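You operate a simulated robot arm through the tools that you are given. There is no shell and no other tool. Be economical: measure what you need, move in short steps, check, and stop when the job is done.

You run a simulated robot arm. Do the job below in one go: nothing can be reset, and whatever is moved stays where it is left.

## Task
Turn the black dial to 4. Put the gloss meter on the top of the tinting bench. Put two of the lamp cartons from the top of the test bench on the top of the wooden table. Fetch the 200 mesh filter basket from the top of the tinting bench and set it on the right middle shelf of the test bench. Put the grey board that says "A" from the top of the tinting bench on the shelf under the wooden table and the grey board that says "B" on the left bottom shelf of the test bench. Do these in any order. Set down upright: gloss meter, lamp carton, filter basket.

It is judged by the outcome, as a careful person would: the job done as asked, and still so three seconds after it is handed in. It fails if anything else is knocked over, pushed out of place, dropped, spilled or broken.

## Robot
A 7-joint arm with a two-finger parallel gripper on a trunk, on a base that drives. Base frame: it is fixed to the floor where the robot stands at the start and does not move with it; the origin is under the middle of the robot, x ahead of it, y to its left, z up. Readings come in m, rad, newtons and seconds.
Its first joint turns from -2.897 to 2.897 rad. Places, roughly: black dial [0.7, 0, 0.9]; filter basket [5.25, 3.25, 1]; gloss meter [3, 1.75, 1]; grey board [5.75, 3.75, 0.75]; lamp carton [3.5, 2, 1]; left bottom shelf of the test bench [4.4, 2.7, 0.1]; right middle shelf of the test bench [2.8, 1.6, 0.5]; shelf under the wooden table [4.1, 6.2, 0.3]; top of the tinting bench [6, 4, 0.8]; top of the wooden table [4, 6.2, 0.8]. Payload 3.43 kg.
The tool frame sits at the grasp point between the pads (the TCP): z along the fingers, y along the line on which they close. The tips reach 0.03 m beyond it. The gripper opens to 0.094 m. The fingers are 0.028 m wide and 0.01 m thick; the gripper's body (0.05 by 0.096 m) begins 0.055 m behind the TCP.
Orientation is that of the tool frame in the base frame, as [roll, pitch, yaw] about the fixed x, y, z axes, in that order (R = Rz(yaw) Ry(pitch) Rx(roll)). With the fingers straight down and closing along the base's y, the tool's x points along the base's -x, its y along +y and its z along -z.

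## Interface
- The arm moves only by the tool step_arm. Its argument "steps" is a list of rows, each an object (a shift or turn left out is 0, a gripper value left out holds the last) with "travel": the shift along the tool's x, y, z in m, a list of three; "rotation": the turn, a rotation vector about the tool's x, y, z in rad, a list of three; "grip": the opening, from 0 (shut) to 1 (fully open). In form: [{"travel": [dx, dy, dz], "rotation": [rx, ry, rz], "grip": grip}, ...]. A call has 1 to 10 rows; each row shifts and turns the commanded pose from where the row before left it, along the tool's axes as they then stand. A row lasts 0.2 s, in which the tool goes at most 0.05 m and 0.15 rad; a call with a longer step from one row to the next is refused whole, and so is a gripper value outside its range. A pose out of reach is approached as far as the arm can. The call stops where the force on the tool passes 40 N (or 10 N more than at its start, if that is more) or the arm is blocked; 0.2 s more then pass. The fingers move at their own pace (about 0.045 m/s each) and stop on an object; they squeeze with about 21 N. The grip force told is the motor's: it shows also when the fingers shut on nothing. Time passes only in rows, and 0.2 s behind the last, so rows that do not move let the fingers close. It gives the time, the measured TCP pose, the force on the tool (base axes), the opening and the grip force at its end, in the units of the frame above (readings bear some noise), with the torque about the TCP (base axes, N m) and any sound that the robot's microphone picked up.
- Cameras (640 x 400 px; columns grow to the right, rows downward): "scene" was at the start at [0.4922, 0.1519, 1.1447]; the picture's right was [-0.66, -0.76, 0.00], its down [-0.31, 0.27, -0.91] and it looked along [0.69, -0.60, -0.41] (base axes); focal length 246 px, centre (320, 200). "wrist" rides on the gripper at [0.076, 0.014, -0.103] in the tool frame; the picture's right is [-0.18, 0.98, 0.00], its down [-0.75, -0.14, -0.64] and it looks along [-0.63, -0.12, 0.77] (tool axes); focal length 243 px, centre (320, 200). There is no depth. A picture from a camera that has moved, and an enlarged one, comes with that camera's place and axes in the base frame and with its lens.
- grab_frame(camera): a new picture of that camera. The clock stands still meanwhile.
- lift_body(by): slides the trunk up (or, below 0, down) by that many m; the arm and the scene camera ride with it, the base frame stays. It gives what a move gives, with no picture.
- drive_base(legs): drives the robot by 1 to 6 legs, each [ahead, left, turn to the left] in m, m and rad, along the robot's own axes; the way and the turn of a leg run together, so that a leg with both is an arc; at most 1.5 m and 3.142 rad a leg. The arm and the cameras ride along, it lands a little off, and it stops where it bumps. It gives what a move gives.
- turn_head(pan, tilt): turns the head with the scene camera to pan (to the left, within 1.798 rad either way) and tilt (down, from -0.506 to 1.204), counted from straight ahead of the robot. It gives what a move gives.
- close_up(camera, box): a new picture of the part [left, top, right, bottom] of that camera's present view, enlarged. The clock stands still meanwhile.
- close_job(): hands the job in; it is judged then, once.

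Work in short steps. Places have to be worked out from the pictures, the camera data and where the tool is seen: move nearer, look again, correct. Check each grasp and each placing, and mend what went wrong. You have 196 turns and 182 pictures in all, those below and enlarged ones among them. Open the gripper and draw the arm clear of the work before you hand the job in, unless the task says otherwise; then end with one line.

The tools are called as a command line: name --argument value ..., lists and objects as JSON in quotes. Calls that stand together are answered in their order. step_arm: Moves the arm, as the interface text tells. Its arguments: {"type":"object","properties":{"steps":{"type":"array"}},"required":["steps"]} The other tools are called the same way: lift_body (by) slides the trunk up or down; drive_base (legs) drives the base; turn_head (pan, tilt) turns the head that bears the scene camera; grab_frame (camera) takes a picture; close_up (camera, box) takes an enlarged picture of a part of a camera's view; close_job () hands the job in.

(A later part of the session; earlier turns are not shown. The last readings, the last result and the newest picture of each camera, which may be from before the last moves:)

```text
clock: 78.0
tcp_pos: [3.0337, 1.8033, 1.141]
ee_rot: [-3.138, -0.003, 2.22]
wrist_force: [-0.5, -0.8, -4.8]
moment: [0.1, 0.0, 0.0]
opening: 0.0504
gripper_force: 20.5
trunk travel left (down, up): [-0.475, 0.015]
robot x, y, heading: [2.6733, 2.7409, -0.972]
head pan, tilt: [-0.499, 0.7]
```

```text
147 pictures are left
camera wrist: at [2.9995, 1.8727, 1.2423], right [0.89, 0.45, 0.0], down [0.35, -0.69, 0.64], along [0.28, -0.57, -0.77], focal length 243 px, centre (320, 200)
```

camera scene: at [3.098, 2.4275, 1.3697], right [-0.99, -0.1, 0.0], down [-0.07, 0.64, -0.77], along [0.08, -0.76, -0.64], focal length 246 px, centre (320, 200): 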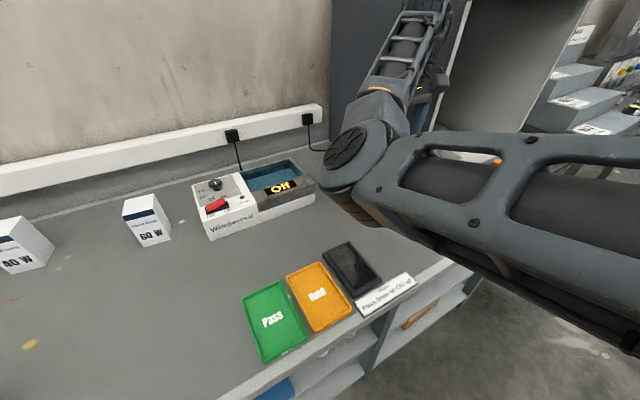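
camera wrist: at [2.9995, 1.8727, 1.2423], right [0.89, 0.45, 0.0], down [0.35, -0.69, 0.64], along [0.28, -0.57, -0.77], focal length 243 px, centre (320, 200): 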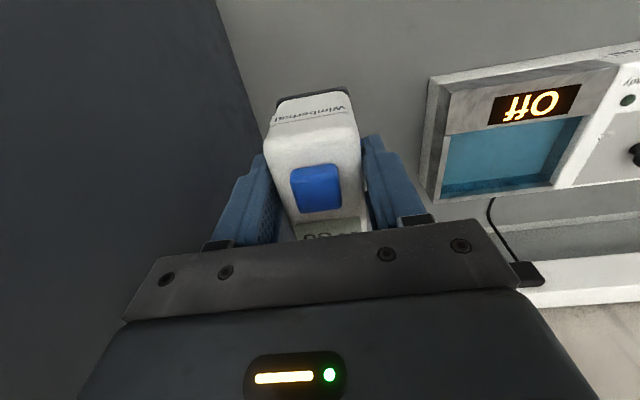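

Gloss meter held. I back off and slide left along the wall to the tinting bench.

drive_base --legs '[[-0.6, 0, 0], [0, 1.4, 0], [0, 1.4, 0]]'

turn_head --pan 0.0 --tilt 0.5

grab_frame --camera "scene"

```text
clock: 94.5
tcp_pos: [4.9939, 3.8739, 1.1414]
ee_rot: [-3.138, -0.001, 2.219]
wrist_force: [-0.8, 0.1, -3.5]
moment: [0.02, 0.06, -0.01]
opening: 0.0503
gripper_force: 20.7
trunk travel left (down, up): [-0.475, 0.015]
robot x, y, heading: [4.6379, 4.8147, -0.972]
head pan, tilt: [-0.499, 0.7]
```

```text
clock: 95.4
tcp_pos: [4.995, 3.8732, 1.1402]
ee_rot: [-3.141, -0.003, 2.218]
wrist_force: [0.1, 0.0, -4.2]
moment: [0.04, 0.04, 0.02]
opening: 0.0506
gripper_force: 21.6
trunk travel left (down, up): [-0.475, 0.015]
robot x, y, heading: [4.6316, 4.8134, -0.974]
head pan, tilt: [0.0, 0.499]
```

```text
146 pictures are left
camera scene: at [5.1019, 4.5067, 1.3873], right [-0.83, -0.56, 0.0], down [-0.27, 0.4, -0.88], along [0.49, -0.73, -0.48], focal length 246 px, centre (320, 200)
```

scene: 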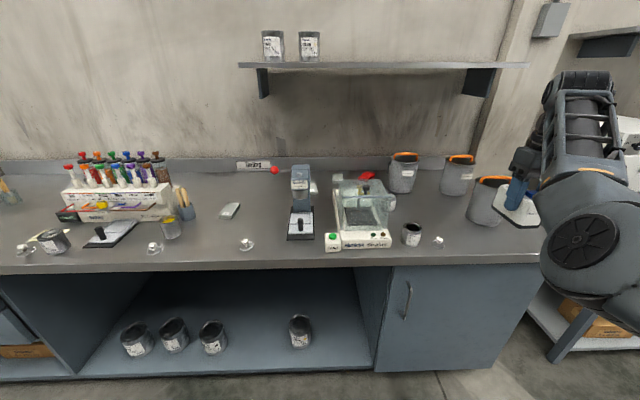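

This is the tinting bench. I zoom for the free space, baskets, and the grey boards.

close_up --camera "scene" --box '[0, 140, 260, 290]'

close_up --camera "scene" --box '[320, 130, 560, 270]'

turn_head --pan 0.7 --tilt 0.45

grab_frame --camera "scene"

```text
2.46 times, centred on (130, 215) of scene
camera zoom: at [5.1019, 4.5067, 1.3873], right [-0.83, -0.56, 0.0], down [-0.27, 0.4, -0.88], along [0.49, -0.73, -0.48], focal length 606 px, centre (788, 163)
```

zoom: 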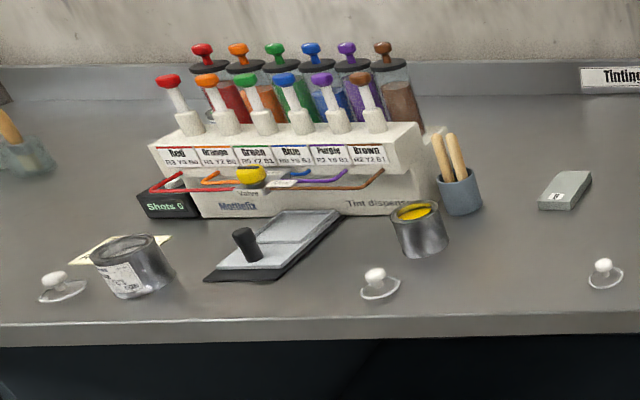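

```text
2.67 times, centred on (440, 200) of scene
camera zoom: at [5.1019, 4.5067, 1.3873], right [-0.83, -0.56, 0.0], down [-0.27, 0.4, -0.88], along [0.49, -0.73, -0.48], focal length 656 px, centre (0, 200)
```

zoom: 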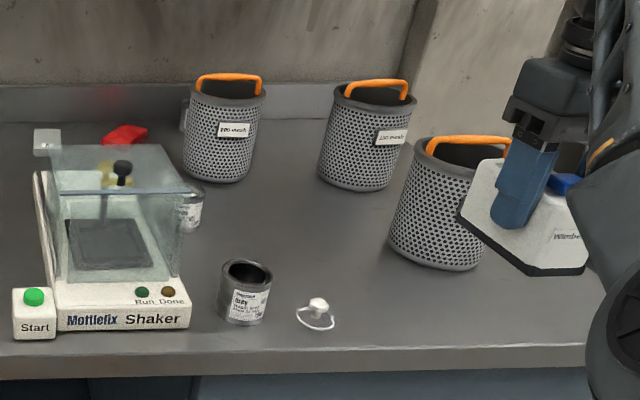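

```text
clock: 96.5
tcp_pos: [4.994, 3.8741, 1.1414]
ee_rot: [-3.139, -0.001, 2.219]
wrist_force: [-0.3, -0.8, -4.2]
moment: [0.04, 0.03, 0.01]
opening: 0.0503
gripper_force: 21.0
trunk travel left (down, up): [-0.475, 0.015]
robot x, y, heading: [4.6369, 4.8155, -0.976]
head pan, tilt: [0.7, 0.45]
```

```text
143 pictures are left
camera scene: at [5.1392, 4.557, 1.3918], right [-0.27, -0.96, 0.0], down [-0.42, 0.12, -0.9], along [0.87, -0.24, -0.44], focal length 246 px, centre (320, 200)
```

scene: 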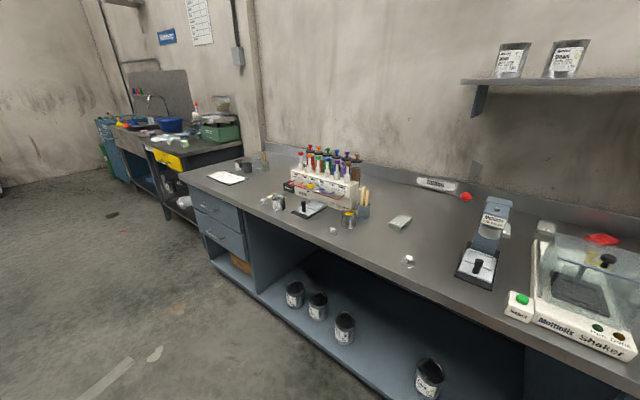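

close_up --camera "scene" --box '[360, 180, 520, 290]'

close_up --camera "scene" --box '[190, 140, 380, 250]'

```text
3.64 times, centred on (440, 235) of scene
camera zoom: at [5.1392, 4.557, 1.3918], right [-0.27, -0.96, 0.0], down [-0.42, 0.12, -0.9], along [0.87, -0.24, -0.44], focal length 895 px, centre (-116, 73)
```

zoom: 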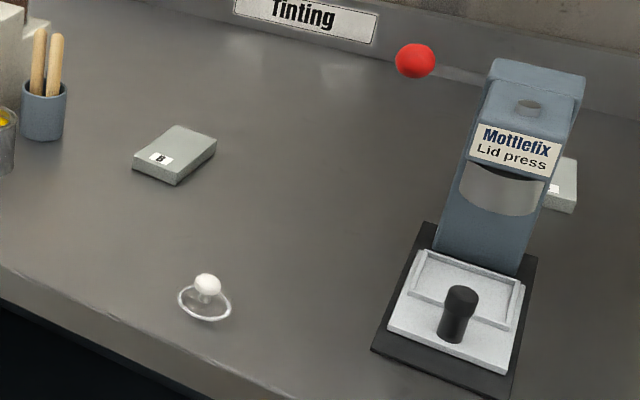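

```text
3.37 times, centred on (285, 195) of scene
camera zoom: at [5.1392, 4.557, 1.3918], right [-0.27, -0.96, 0.0], down [-0.42, 0.12, -0.9], along [0.87, -0.24, -0.44], focal length 829 px, centre (438, 217)
```

zoom: 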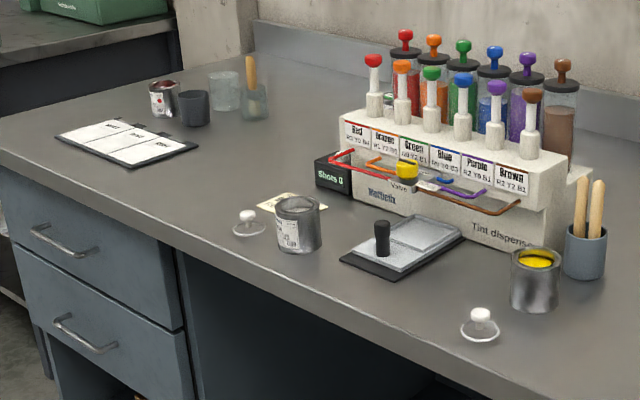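

Board "B" lies near the dispenser (about (5.96, 3.95)); "A" is behind the lid press. A clear spot for the meter is left of the dispenser, near (6.62, 4.53); I drive there.

drive_base --legs '[[0, 1.4, 0], [0, 0.31, 0]]'

turn_head --pan -0.3 --tilt 0.6

grab_frame --camera "scene"

grab_frame --camera "wrist"

```text
clock: 105.2
tcp_pos: [6.4129, 4.8328, 1.1402]
ee_rot: [-3.139, -0.002, 2.215]
wrist_force: [-0.7, -0.5, -4.9]
moment: [0.04, 0.04, 0.0]
opening: 0.0505
gripper_force: 20.7
trunk travel left (down, up): [-0.475, 0.015]
robot x, y, heading: [6.059, 5.7716, -0.978]
head pan, tilt: [0.7, 0.45]
```

```text
clock: 106.5
tcp_pos: [6.4127, 4.8326, 1.1402]
ee_rot: [-3.138, -0.002, 2.215]
wrist_force: [-0.3, 0.8, -4.2]
moment: [0.0, -0.01, -0.01]
opening: 0.0502
gripper_force: 20.9
trunk travel left (down, up): [-0.475, 0.015]
robot x, y, heading: [6.0578, 5.7734, -0.98]
head pan, tilt: [-0.3, 0.6]
```

```text
140 pictures are left
camera scene: at [6.4979, 5.4553, 1.3783], right [-0.96, -0.29, 0.0], down [-0.16, 0.54, -0.83], along [0.24, -0.79, -0.57], focal length 246 px, centre (320, 200)
```

scene: 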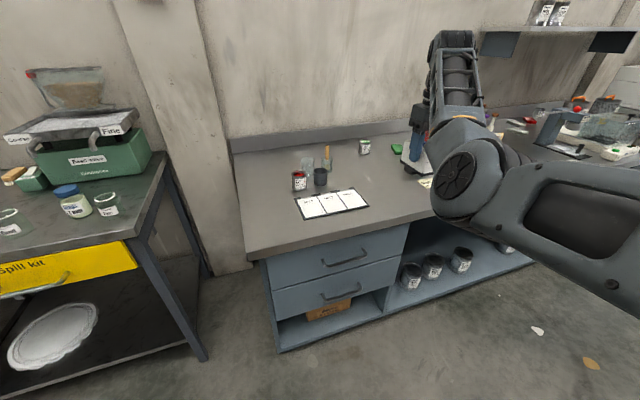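

```text
139 pictures are left
camera wrist: at [6.3796, 4.9016, 1.2424], right [0.9, 0.44, 0.0], down [0.34, -0.69, 0.64], along [0.28, -0.58, -0.77], focal length 243 px, centre (320, 200)
```

wrist: 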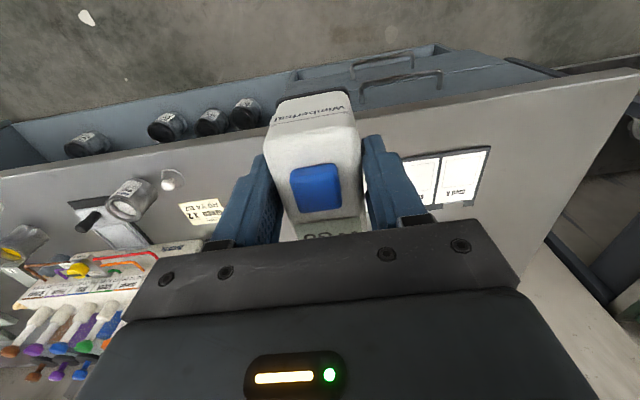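

A free gap lies at about u=7.87 between the note card and the clipboard. I shift right 0.15 m and forward 0.31 m so the meter hangs above it.

drive_base --legs '[[0, -0.15, 0], [0.31, 0, 0]]'

grab_frame --camera "wrist"

grab_frame --camera "scene"

```text
clock: 109.5
tcp_pos: [6.4643, 4.4936, 1.1408]
ee_rot: [-3.137, -0.001, 2.217]
wrist_force: [-0.4, 0.7, -3.5]
moment: [0.07, 0.03, 0.04]
opening: 0.0503
gripper_force: 20.5
trunk travel left (down, up): [-0.475, 0.015]
robot x, y, heading: [6.1085, 5.4335, -0.973]
head pan, tilt: [-0.3, 0.6]
```

```text
138 pictures are left
camera wrist: at [6.4298, 4.5636, 1.2425], right [0.9, 0.44, 0.0], down [0.34, -0.69, 0.64], along [0.28, -0.58, -0.77], focal length 243 px, centre (320, 200)
```

wrist: 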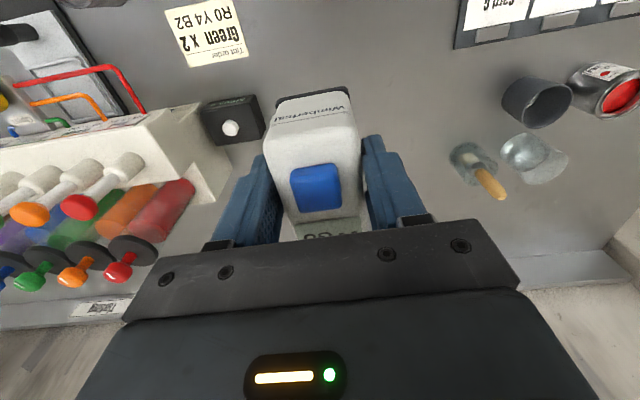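

```text
137 pictures are left
camera scene: at [6.5473, 5.1175, 1.3783], right [-0.96, -0.29, 0.0], down [-0.16, 0.54, -0.83], along [0.24, -0.79, -0.56], focal length 246 px, centre (320, 200)
```

scene: 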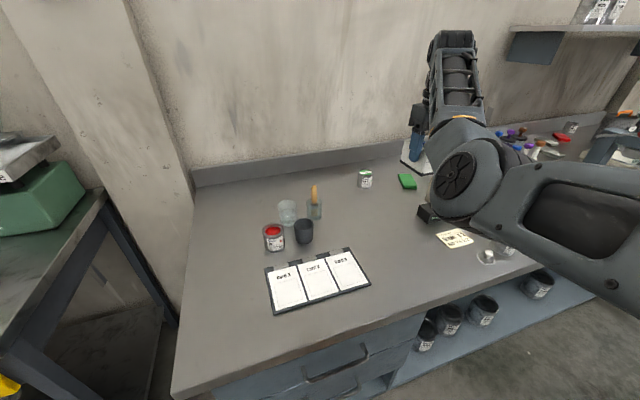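

The landing spot is clear. I descend most of the way, then slowly until contact.

step_arm --steps '[{"travel": [0, 0.02, 0.04]}, {"travel": [0, 0, 0.05]}, {"travel": [0, 0, 0.05]}, {"travel": [0, 0, 0.05]}, {"travel": [0, 0, 0.05]}, {}]'

grab_frame --camera "wrist"

grab_frame --camera "scene"

```text
clock: 110.9
tcp_pos: [6.4798, 4.5041, 0.9021]
ee_rot: [-3.136, 0.003, 2.217]
wrist_force: [-0.2, -6.3, 16.4]
moment: [0.0, -0.16, -0.02]
opening: 0.0505
gripper_force: 21.0
trunk travel left (down, up): [-0.475, 0.015]
robot x, y, heading: [6.1055, 5.4353, -0.981]
head pan, tilt: [-0.3, 0.6]
```

```text
136 pictures are left
camera wrist: at [6.446, 4.5743, 1.003], right [0.9, 0.44, -0.01], down [0.34, -0.68, 0.65], along [0.28, -0.58, -0.76], focal length 243 px, centre (320, 200)
```

wrist: 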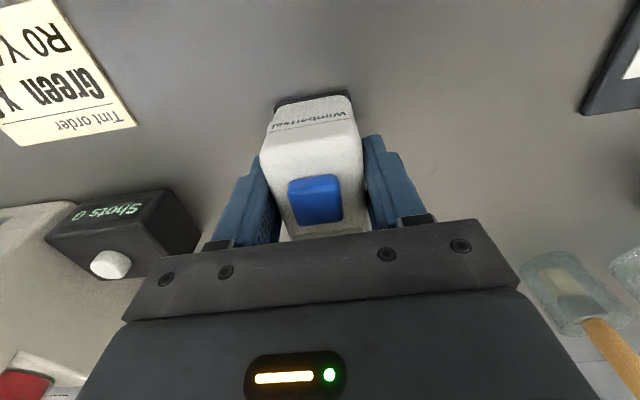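

```text
135 pictures are left
camera scene: at [6.5472, 5.1178, 1.3787], right [-0.96, -0.29, 0.0], down [-0.16, 0.54, -0.83], along [0.24, -0.79, -0.56], focal length 246 px, centre (320, 200)
```

scene: 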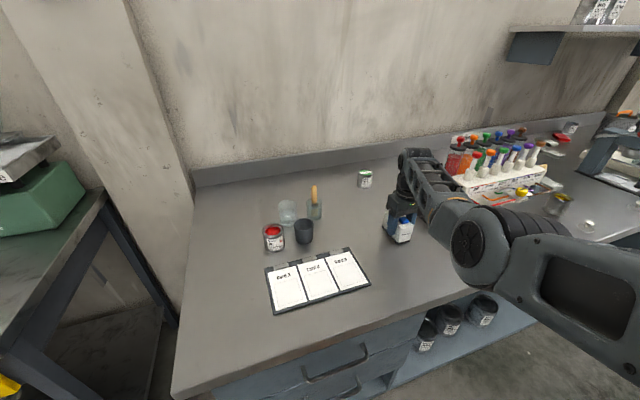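

It touches down at z≈0.90 (bench top ≈0.86), with light pressure. I ease slightly and release.

step_arm --steps '[{"travel": [0, 0, -0.001]}, {"grip": 1.0}, {}, {}, {}, {"travel": [0, 0, -0.04]}, {"travel": [0, 0, -0.05]}, {"travel": [0, 0, -0.05]}, {"travel": [0, 0, -0.05]}, {"travel": [0, 0, -0.05]}]'

grab_frame --camera "wrist"

```text
clock: 113.1
tcp_pos: [6.4808, 4.5077, 1.1422]
ee_rot: [-3.138, -0.004, 2.218]
wrist_force: [-0.1, -0.3, 0.4]
moment: [-0.02, 0.05, 0.02]
opening: 0.094
gripper_force: 0.0
trunk travel left (down, up): [-0.475, 0.015]
robot x, y, heading: [6.1083, 5.4342, -0.975]
head pan, tilt: [-0.3, 0.6]
```

```text
134 pictures are left
camera wrist: at [6.4457, 4.5761, 1.2433], right [0.89, 0.45, 0.0], down [0.35, -0.69, 0.64], along [0.28, -0.57, -0.77], focal length 243 px, centre (320, 200)
```

wrist: 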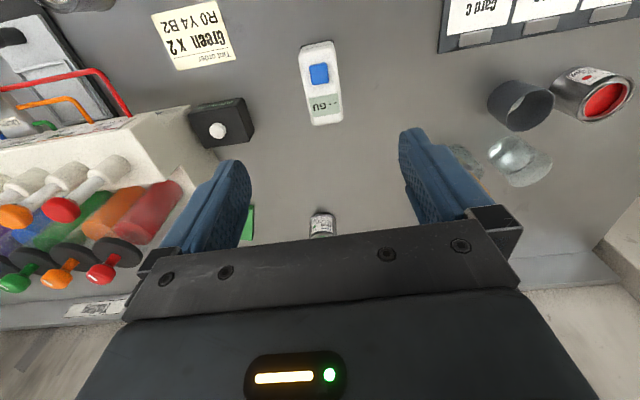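

The gloss meter stands upright. Next the basket: I back off and slide right to the basket end.

drive_base --legs '[[-0.45, 0, 0], [0, -1.45, 0]]'

turn_head --pan -0.1 --tilt 0.55

grab_frame --camera "scene"

```text
clock: 122.6
tcp_pos: [5.0497, 4.0699, 1.1423]
ee_rot: [-3.139, -0.003, 2.224]
wrist_force: [-0.6, 0.4, -1.1]
moment: [0.04, -0.01, 0.0]
opening: 0.0942
gripper_force: 0.0
trunk travel left (down, up): [-0.475, 0.015]
robot x, y, heading: [4.6723, 4.9973, -0.971]
head pan, tilt: [-0.3, 0.6]
```

```text
clock: 123.3
tcp_pos: [5.0503, 4.0706, 1.1406]
ee_rot: [-3.137, -0.002, 2.224]
wrist_force: [-0.6, 0.4, -0.3]
moment: [-0.04, 0.0, -0.01]
opening: 0.0938
gripper_force: 0.1
trunk travel left (down, up): [-0.475, 0.015]
robot x, y, heading: [4.6694, 4.9922, -0.967]
head pan, tilt: [-0.099, 0.55]
```

```text
133 pictures are left
camera scene: at [5.1305, 4.6875, 1.3828], right [-0.88, -0.48, 0.0], down [-0.25, 0.46, -0.85], along [0.41, -0.75, -0.52], focal length 246 px, centre (320, 200)
```

scene: 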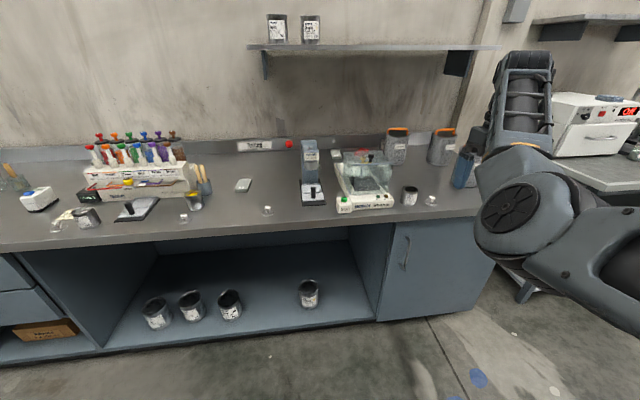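

I check the gloss meter (far left) and the basket labels.

close_up --camera "scene" --box '[0, 150, 120, 240]'

close_up --camera "scene" --box '[360, 110, 480, 190]'

```text
4.44 times, centred on (60, 195) of scene
camera zoom: at [5.1305, 4.6875, 1.3828], right [-0.88, -0.48, 0.0], down [-0.25, 0.46, -0.85], along [0.41, -0.75, -0.52], focal length 1094 px, centre (1476, 222)
```

zoom: 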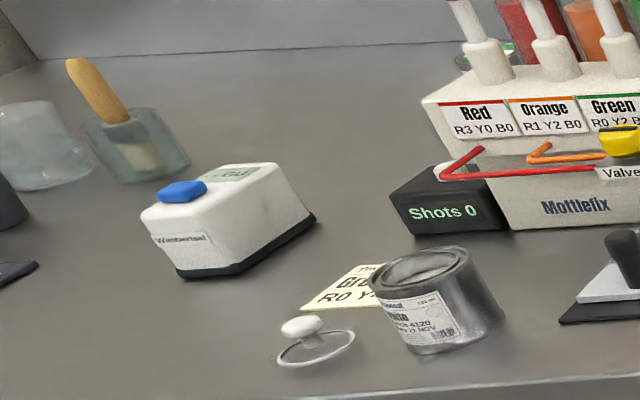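

```text
5.00 times, centred on (420, 150) of scene
camera zoom: at [5.1305, 4.6875, 1.3828], right [-0.88, -0.48, 0.0], down [-0.25, 0.46, -0.85], along [0.41, -0.75, -0.52], focal length 1231 px, centre (-180, 450)
```

zoom: 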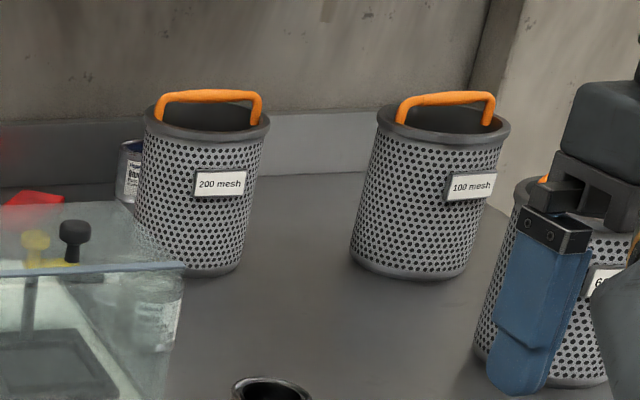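

The gloss meter is fine; the leftmost basket is "200 mesh", with a lateral orange bail at about (5.39, 3.38, 1.04). I'll grip the bail with the tool pitched forward so it fits the shelf later. First I turn the tool 90° about its axis in free air.

step_arm --steps '[{"rotation": [0, 0, 0.15]}, {"rotation": [0, 0, 0.15]}, {"rotation": [0, 0, 0.15]}, {"rotation": [0, 0, 0.15]}, {"rotation": [0, 0, 0.15]}, {"rotation": [0, 0, 0.15]}, {"rotation": [0, 0, 0.15]}, {"rotation": [0, 0, 0.15]}, {"rotation": [0, 0, 0.15]}, {"rotation": [0, 0, 0.15]}]'

grab_frame --camera "scene"

```text
clock: 125.5
tcp_pos: [5.0487, 4.0711, 1.1425]
ee_rot: [-3.137, 0.002, 0.72]
wrist_force: [-0.3, 0.6, -0.7]
moment: [0.0, 0.01, 0.0]
opening: 0.0942
gripper_force: 0.2
trunk travel left (down, up): [-0.475, 0.015]
robot x, y, heading: [4.6681, 4.9974, -0.969]
head pan, tilt: [-0.099, 0.55]
```

```text
130 pictures are left
camera scene: at [5.1306, 4.6875, 1.3828], right [-0.88, -0.48, 0.0], down [-0.25, 0.46, -0.85], along [0.41, -0.75, -0.52], focal length 246 px, centre (320, 200)
```

scene: 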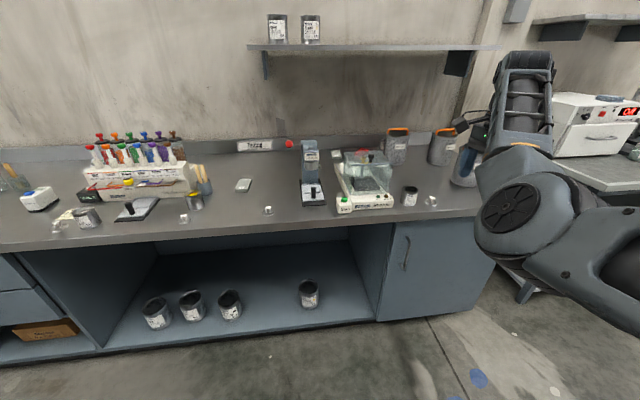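

Works. I finish the yaw and pitch the tool forward by 60°.

step_arm --steps '[{"rotation": [0, 0, 0.114]}, {"rotation": [-0.15, 0, 0]}, {"rotation": [-0.15, 0, 0]}, {"rotation": [-0.15, 0, 0]}, {"rotation": [-0.15, 0, 0]}, {"rotation": [-0.15, 0, 0]}, {"rotation": [-0.15, 0, 0]}, {"rotation": [-0.15, 0, 0]}, {}]'

grab_frame --camera "scene"

grab_frame --camera "wrist"

```text
clock: 127.5
tcp_pos: [5.0487, 4.0705, 1.1429]
ee_rot: [2.093, 0.006, 0.609]
wrist_force: [-0.1, -0.3, -0.3]
moment: [-0.02, -0.01, -0.02]
opening: 0.0939
gripper_force: 0.0
trunk travel left (down, up): [-0.475, 0.015]
robot x, y, heading: [4.6701, 4.9936, -0.966]
head pan, tilt: [-0.099, 0.55]
```

```text
129 pictures are left
camera scene: at [5.1306, 4.6875, 1.3828], right [-0.88, -0.48, 0.0], down [-0.25, 0.46, -0.85], along [0.41, -0.75, -0.52], focal length 246 px, centre (320, 200)
```

scene: 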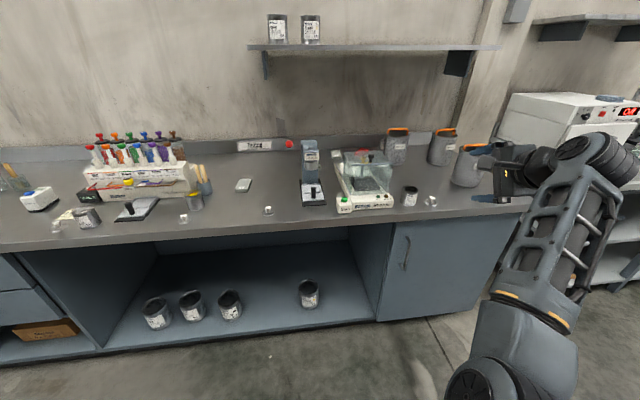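

```text
128 pictures are left
camera wrist: at [5.0652, 4.1811, 1.2039], right [0.13, -0.51, 0.85], down [-0.98, 0.08, 0.2], along [-0.17, -0.86, -0.48], focal length 243 px, centre (320, 200)
```

wrist: 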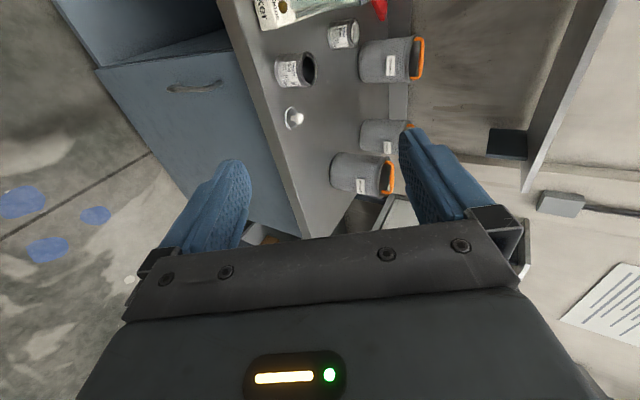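

Pitch works well and lowers the elbow. The bail top triangulates to about (5.385, 3.404, 1.035). I drive so the tool is ~0.12 m short of it, narrowing the gripper.

drive_base --legs '[[0, -0.105, 0], [0.58, 0, 0]]'

step_arm --steps '[{"grip": 0.4}, {}, {}]'

grab_frame --camera "wrist"

grab_frame --camera "scene"

```text
clock: 131.6
tcp_pos: [5.2939, 3.5336, 1.1409]
ee_rot: [2.095, 0.001, 0.612]
wrist_force: [-0.5, 0.3, 0.0]
moment: [-0.01, 0.03, 0.04]
opening: 0.0938
gripper_force: 0.1
trunk travel left (down, up): [-0.475, 0.015]
robot x, y, heading: [4.9149, 4.4606, -0.965]
head pan, tilt: [-0.099, 0.55]
```

```text
clock: 132.4
tcp_pos: [5.2918, 3.5325, 1.1428]
ee_rot: [2.094, 0.003, 0.61]
wrist_force: [0.6, -0.4, -0.5]
moment: [-0.01, 0.0, -0.02]
opening: 0.0376
gripper_force: 0.0
trunk travel left (down, up): [-0.475, 0.015]
robot x, y, heading: [4.9133, 4.4582, -0.967]
head pan, tilt: [-0.099, 0.55]
```

```text
127 pictures are left
camera wrist: at [5.3087, 3.6445, 1.2039], right [0.13, -0.51, 0.85], down [-0.98, 0.08, 0.2], along [-0.17, -0.86, -0.48], focal length 243 px, centre (320, 200)
```

wrist: 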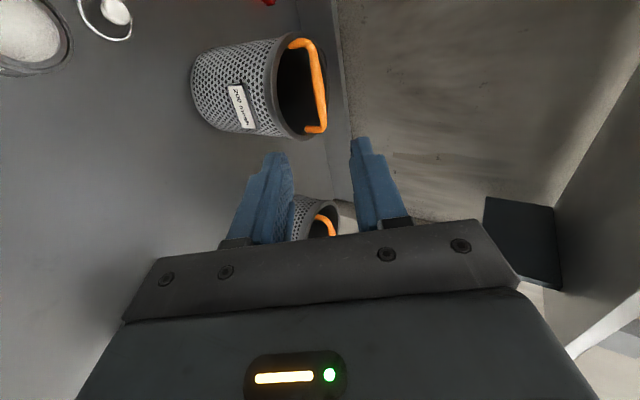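

```text
126 pictures are left
camera scene: at [5.3732, 4.1512, 1.3828], right [-0.88, -0.48, 0.0], down [-0.25, 0.46, -0.85], along [0.41, -0.75, -0.52], focal length 246 px, centre (320, 200)
```

scene: 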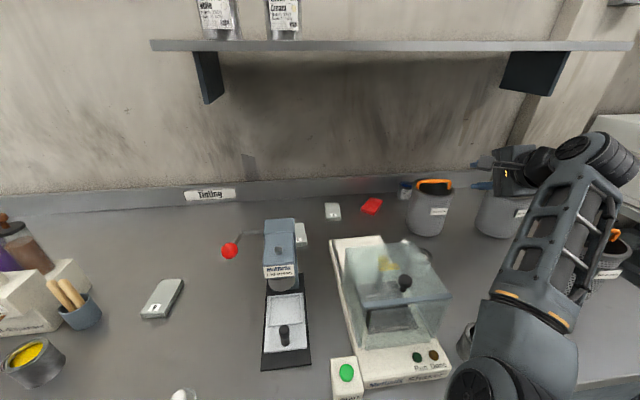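

The bail midpoint is now (5.387, 3.396, 1.041), straight along the tool's approach line ~0.195 m ahead. I advance 0.12 m and recheck.

step_arm --steps '[{"travel": [0, -0.003, 0.04]}, {"travel": [0, -0.002, 0.04]}, {"travel": [0, 0, 0.04]}, {}]'

grab_frame --camera "wrist"

close_up --camera "scene" --box '[390, 150, 510, 225]'

```text
clock: 133.4
tcp_pos: [5.3501, 3.4497, 1.077]
ee_rot: [2.094, 0.003, 0.611]
wrist_force: [0.2, 0.4, 1.0]
moment: [-0.05, 0.01, 0.02]
opening: 0.0377
gripper_force: 0.1
trunk travel left (down, up): [-0.475, 0.015]
robot x, y, heading: [4.9133, 4.4581, -0.965]
head pan, tilt: [-0.099, 0.55]
```

```text
125 pictures are left
camera wrist: at [5.3668, 3.5607, 1.1402], right [0.13, -0.51, 0.85], down [-0.98, 0.08, 0.2], along [-0.17, -0.86, -0.48], focal length 243 px, centre (320, 200)
```

wrist: 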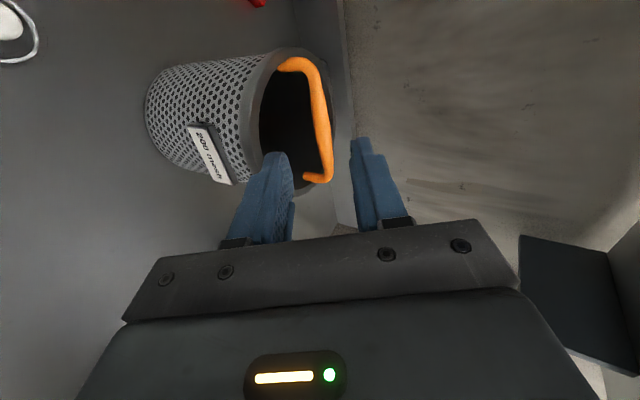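

```text
5.33 times, centred on (450, 188) of scene
camera zoom: at [5.3732, 4.1513, 1.3828], right [-0.88, -0.48, 0.0], down [-0.25, 0.46, -0.85], along [0.41, -0.75, -0.52], focal length 1313 px, centre (-373, 267)
```

zoom: 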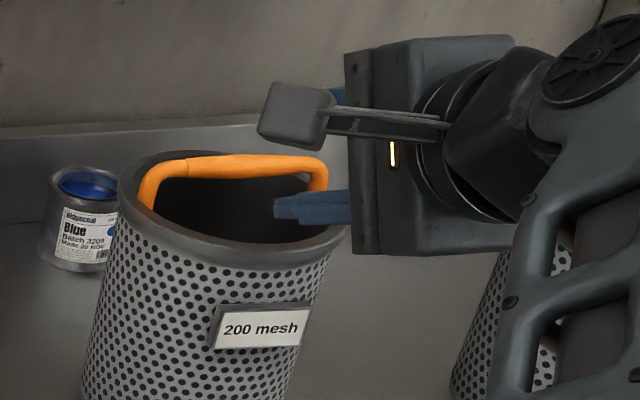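

The bar lies between the finger planes and in line. I advance the last 0.065 m and close.

step_arm --steps '[{"travel": [0, 0, 0.035]}, {"travel": [0, 0, 0.03]}, {}]'

grab_frame --camera "wrist"

close_up --camera "scene" --box '[390, 150, 510, 225]'

```text
clock: 134.2
tcp_pos: [5.3842, 3.4048, 1.0452]
ee_rot: [2.095, 0.004, 0.61]
wrist_force: [1.1, -0.1, -0.4]
moment: [0.02, 0.01, 0.01]
opening: 0.0378
gripper_force: 0.0
trunk travel left (down, up): [-0.475, 0.015]
robot x, y, heading: [4.9165, 4.4598, -0.97]
head pan, tilt: [-0.099, 0.55]
```

```text
123 pictures are left
camera wrist: at [5.3987, 3.5155, 1.1074], right [0.13, -0.51, 0.85], down [-0.98, 0.08, 0.2], along [-0.17, -0.86, -0.48], focal length 243 px, centre (320, 200)
```

wrist: 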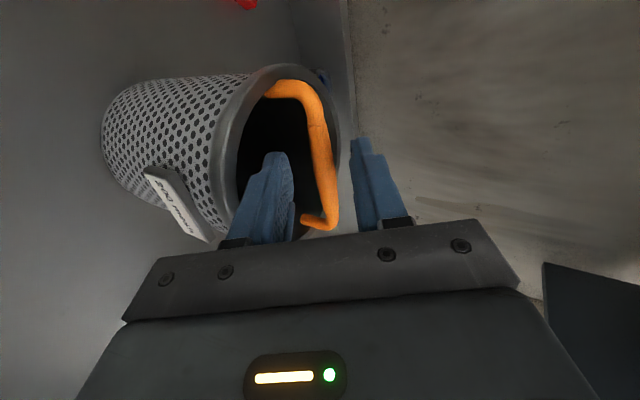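

```text
5.33 times, centred on (450, 188) of scene
camera zoom: at [5.3731, 4.1513, 1.3828], right [-0.88, -0.48, 0.0], down [-0.25, 0.46, -0.85], along [0.41, -0.75, -0.52], focal length 1313 px, centre (-373, 267)
```

zoom: 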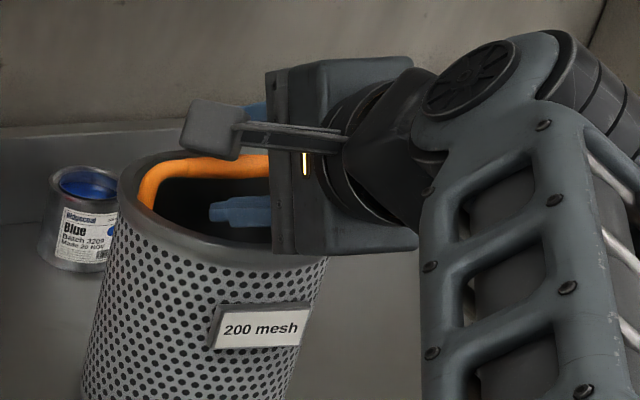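

Nearly centred; a small +8 mm shift along the bar and 5 mm deeper, then close.

step_arm --steps '[{"travel": [0.008, 0, 0.005]}, {"grip": 0.0}, {}, {}, {}, {}]'

grab_frame --camera "wrist"

```text
clock: 135.6
tcp_pos: [5.3937, 3.4065, 1.045]
ee_rot: [2.094, 0.005, 0.611]
wrist_force: [1.9, -0.8, 5.9]
moment: [0.22, -0.65, -0.08]
opening: 0.0104
gripper_force: 21.2
trunk travel left (down, up): [-0.475, 0.015]
robot x, y, heading: [4.9157, 4.4559, -0.969]
head pan, tilt: [-0.099, 0.55]
```

```text
121 pictures are left
camera wrist: at [5.4082, 3.5168, 1.1057], right [0.13, -0.51, 0.85], down [-0.98, 0.08, 0.2], along [-0.17, -0.86, -0.48], focal length 243 px, centre (320, 200)
```

wrist: 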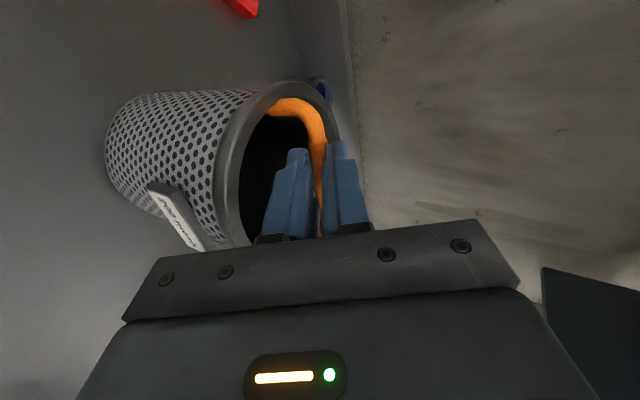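

The bail is gripped (10 mm). I lift straight up 0.1 m.

step_arm --steps '[{"travel": [0, 0.013, -0.0075]}, {"travel": [0, 0.026, -0.015]}, {"travel": [0, 0.026, -0.015]}, {"travel": [0, 0.026, -0.015]}, {}]'

grab_frame --camera "scene"

```text
clock: 136.8
tcp_pos: [5.3932, 3.4072, 1.1472]
ee_rot: [2.094, 0.003, 0.611]
wrist_force: [0.4, -0.6, -5.0]
moment: [0.13, -0.01, -0.03]
opening: 0.0095
gripper_force: 21.0
trunk travel left (down, up): [-0.475, 0.015]
robot x, y, heading: [4.913, 4.4585, -0.967]
head pan, tilt: [-0.099, 0.55]
```

```text
120 pictures are left
camera scene: at [5.3732, 4.1511, 1.3828], right [-0.88, -0.48, 0.0], down [-0.25, 0.46, -0.85], along [0.41, -0.75, -0.52], focal length 246 px, centre (320, 200)
```

scene: 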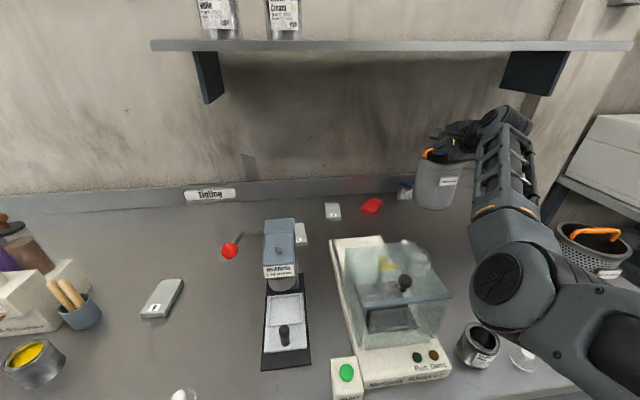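

Lifted cleanly. Before leaving, I zoom on the grey items near the lid press to identify board A.

close_up --camera "scene" --box '[220, 180, 400, 280]'

drive_base --legs '[[-0.75, 0, 0]]'

```text
3.56 times, centred on (310, 230) of scene
camera zoom: at [5.3732, 4.1511, 1.3828], right [-0.88, -0.48, 0.0], down [-0.25, 0.46, -0.85], along [0.41, -0.75, -0.52], focal length 875 px, centre (356, 93)
```

zoom: 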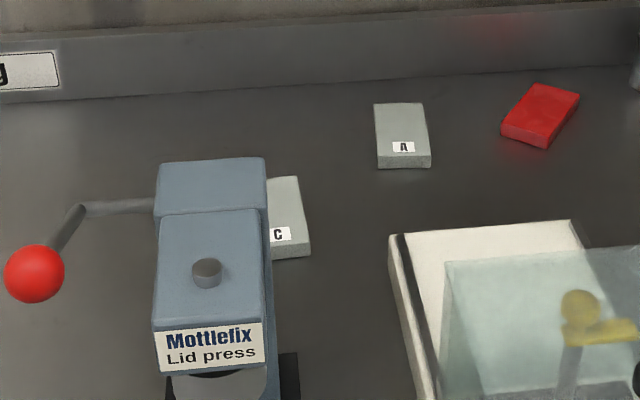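

```text
clock: 140.8
tcp_pos: [4.9736, 4.0241, 1.1461]
ee_rot: [2.094, 0.003, 0.618]
wrist_force: [0.6, 0.1, -4.4]
moment: [0.15, 0.01, 0.03]
opening: 0.0095
gripper_force: 20.6
trunk travel left (down, up): [-0.475, 0.015]
robot x, y, heading: [4.4903, 5.0751, -0.963]
head pan, tilt: [-0.099, 0.55]
```

A is the one near the wall (C is by the press). With the basket held I drive back along the aisle to the right bay of the test bench.

drive_base --legs '[[0, -1.45, 0], [0, -1.45, 0], [0, -0.2, 0]]'

turn_head --pan 0.0 --tilt 0.75

grab_frame --camera "scene"

```text
clock: 155.9
tcp_pos: [2.3937, 2.2854, 1.1468]
ee_rot: [2.095, 0.003, 0.595]
wrist_force: [0.1, 0.5, -4.5]
moment: [0.15, -0.06, -0.02]
opening: 0.0095
gripper_force: 21.0
trunk travel left (down, up): [-0.475, 0.015]
robot x, y, heading: [1.9315, 3.3427, -0.983]
head pan, tilt: [-0.099, 0.55]
```

```text
clock: 156.7
tcp_pos: [2.3942, 2.286, 1.1457]
ee_rot: [2.096, 0.003, 0.595]
wrist_force: [-0.7, 1.0, -4.6]
moment: [0.14, -0.03, 0.0]
opening: 0.0097
gripper_force: 21.3
trunk travel left (down, up): [-0.475, 0.015]
robot x, y, heading: [1.929, 3.344, -0.987]
head pan, tilt: [0.0, 0.75]
```

```text
118 pictures are left
camera scene: at [2.3902, 3.0405, 1.3654], right [-0.83, -0.55, 0.0], down [-0.38, 0.57, -0.73], along [0.41, -0.61, -0.68], focal length 246 px, centre (320, 200)
```

scene: 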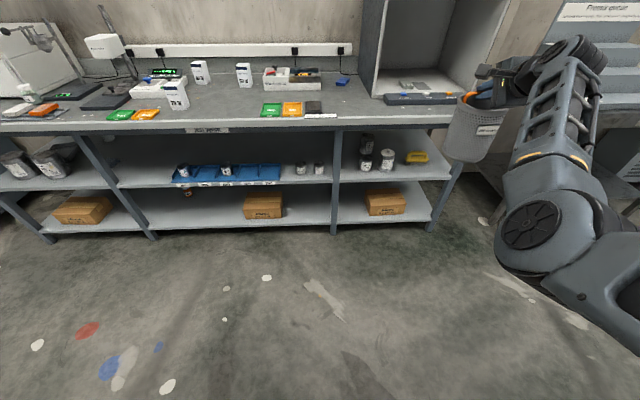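

close_up --camera "scene" --box '[320, 110, 480, 240]'

```text
3.08 times, centred on (400, 175) of scene
camera zoom: at [2.3902, 3.0405, 1.3654], right [-0.83, -0.55, 0.0], down [-0.38, 0.57, -0.73], along [0.41, -0.61, -0.68], focal length 757 px, centre (74, 277)
```

zoom: 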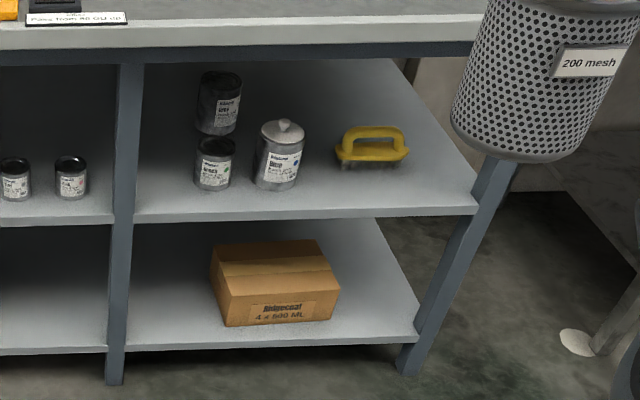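

The shelf looks crowded (three tins, brush). I lower the trunk to get the camera and basket to shelf height in front of the bench and look closer.

lift_body --by -0.4

turn_head --pan -0.2 --tilt 0.5

grab_frame --camera "scene"

grab_frame --camera "wrist"

```text
clock: 160.5
tcp_pos: [2.3942, 2.2858, 0.7467]
ee_rot: [2.093, 0.002, 0.597]
wrist_force: [-0.6, -0.1, -4.0]
moment: [0.16, -0.03, -0.01]
opening: 0.0096
gripper_force: 21.0
trunk travel left (down, up): [-0.075, 0.415]
robot x, y, heading: [1.9284, 3.3474, -0.983]
head pan, tilt: [0.0, 0.75]
```

```text
clock: 161.3
tcp_pos: [2.3952, 2.2854, 0.7471]
ee_rot: [2.096, 0.003, 0.596]
wrist_force: [-0.4, -0.1, -4.6]
moment: [0.15, -0.04, -0.02]
opening: 0.0095
gripper_force: 20.9
trunk travel left (down, up): [-0.075, 0.415]
robot x, y, heading: [1.9332, 3.3472, -0.98]
head pan, tilt: [-0.201, 0.499]
```

```text
116 pictures are left
camera scene: at [2.3786, 3.0254, 0.9873], right [-0.93, -0.38, 0.0], down [-0.18, 0.44, -0.88], along [0.33, -0.81, -0.48], focal length 246 px, centre (320, 200)
```

scene: 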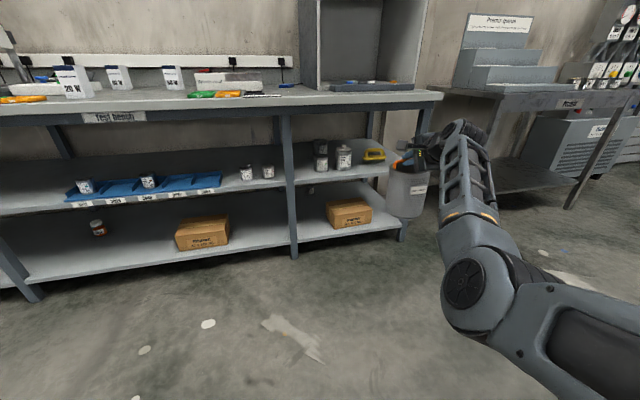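

```text
115 pictures are left
camera wrist: at [2.4117, 2.3962, 0.8091], right [0.13, -0.51, 0.85], down [-0.97, 0.1, 0.2], along [-0.18, -0.86, -0.48], focal length 243 px, centre (320, 200)
```

wrist: 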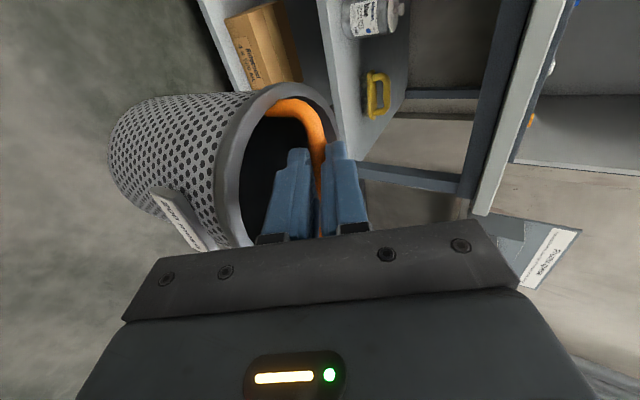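

close_up --camera "scene" --box '[285, 95, 445, 195]'

close_up --camera "wrist" --box '[300, 0, 560, 160]'

```text
4.00 times, centred on (365, 145) of scene
camera zoom: at [2.3786, 3.0254, 0.9873], right [-0.93, -0.38, 0.0], down [-0.18, 0.44, -0.88], along [0.33, -0.81, -0.48], focal length 984 px, centre (140, 420)
```

zoom: 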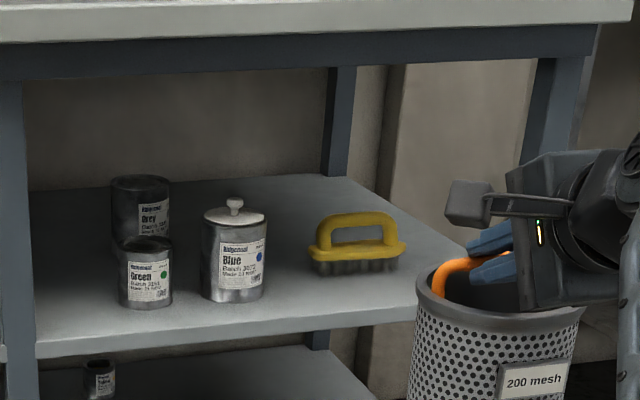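

```text
2.46 times, centred on (430, 80) of wrist
camera zoom: at [2.4117, 2.3962, 0.8091], right [0.13, -0.51, 0.85], down [-0.97, 0.1, 0.2], along [-0.18, -0.86, -0.48], focal length 597 px, centre (49, 495)
```

zoom: 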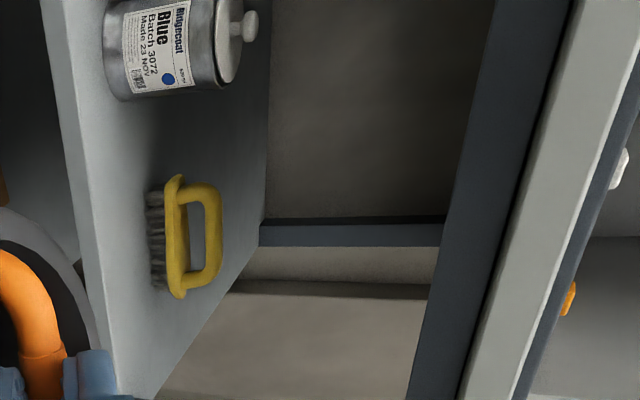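

Triangulating: shelf top z≈0.518, front edge at v≈0.078, jar's right side u≈3.265, brush front v≈-0.07 at u 3.04–3.17, apron underside z≈0.805. There's room for the basket in front of the brush at u≈3.10. I drive to bring it just short of the shelf.

drive_base --legs '[[0, -0.155, 0.015], [0.36, 0, 0]]'

step_arm --steps '[{"travel": [0, -0.015, 0.009]}, {"travel": [0, -0.013, 0.0075]}, {}]'

turn_head --pan -0.4 --tilt 0.5

grab_frame --camera "scene"

grab_frame --camera "wrist"

```text
clock: 164.6
tcp_pos: [2.4893, 1.9118, 0.7468]
ee_rot: [2.094, 0.005, 0.613]
wrist_force: [0.1, 0.3, -3.9]
moment: [0.13, -0.01, 0.02]
opening: 0.0097
gripper_force: 21.0
trunk travel left (down, up): [-0.075, 0.415]
robot x, y, heading: [2.0083, 2.9618, -0.964]
head pan, tilt: [-0.201, 0.499]
```

```text
clock: 165.4
tcp_pos: [2.4899, 1.9102, 0.7143]
ee_rot: [2.097, 0.004, 0.611]
wrist_force: [0.6, -0.9, -4.2]
moment: [0.18, -0.01, 0.01]
opening: 0.0097
gripper_force: 20.4
trunk travel left (down, up): [-0.075, 0.415]
robot x, y, heading: [2.0082, 2.958, -0.963]
head pan, tilt: [-0.201, 0.499]
```

```text
clock: 166.1
tcp_pos: [2.4891, 1.9101, 0.7143]
ee_rot: [2.094, 0.004, 0.615]
wrist_force: [0.9, 0.0, -4.1]
moment: [0.14, -0.01, -0.01]
opening: 0.0095
gripper_force: 21.0
trunk travel left (down, up): [-0.075, 0.415]
robot x, y, heading: [2.0067, 2.9638, -0.96]
head pan, tilt: [-0.4, 0.499]
```

```text
112 pictures are left
camera scene: at [2.4439, 2.6445, 0.9873], right [-0.98, -0.2, 0.0], down [-0.1, 0.47, -0.88], along [0.18, -0.86, -0.48], focal length 246 px, centre (320, 200)
```

scene: 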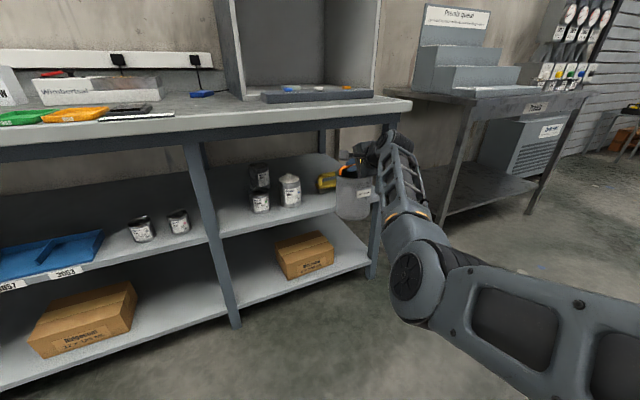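

```text
111 pictures are left
camera wrist: at [2.5055, 2.0212, 0.7767], right [0.14, -0.51, 0.85], down [-0.98, 0.08, 0.2], along [-0.17, -0.86, -0.48], focal length 243 px, centre (320, 200)
```

wrist: 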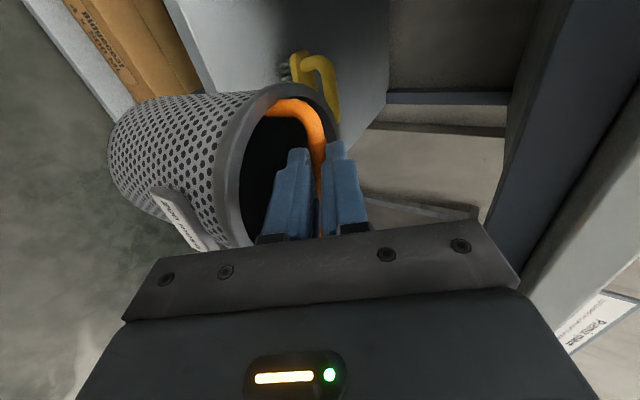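

close_up --camera "scene" --box '[230, 100, 430, 225]'

close_up --camera "wrist" --box '[160, 0, 640, 300]'

```text
3.20 times, centred on (330, 162) of scene
camera zoom: at [2.4439, 2.6445, 0.9873], right [-0.98, -0.2, 0.0], down [-0.1, 0.47, -0.88], along [0.18, -0.86, -0.48], focal length 788 px, centre (288, 320)
```

zoom: 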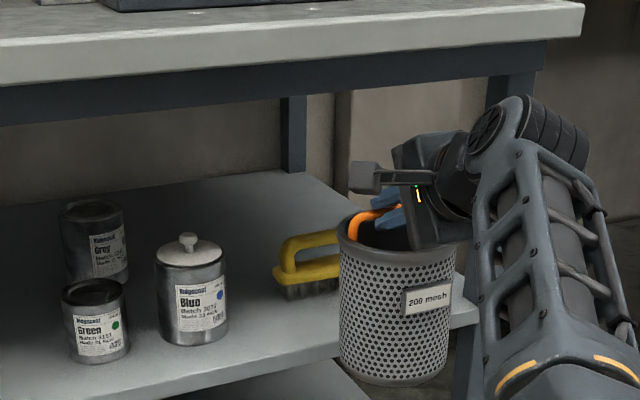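

```text
1.33 times, centred on (400, 150) of wrist
camera zoom: at [2.5055, 2.0212, 0.7767], right [0.14, -0.51, 0.85], down [-0.98, 0.08, 0.2], along [-0.17, -0.86, -0.48], focal length 324 px, centre (213, 267)
```

zoom: 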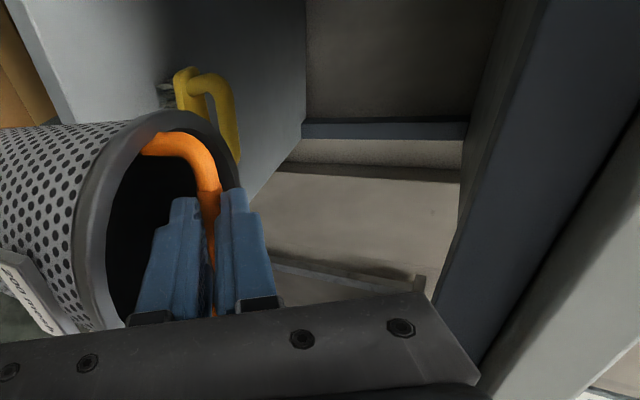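

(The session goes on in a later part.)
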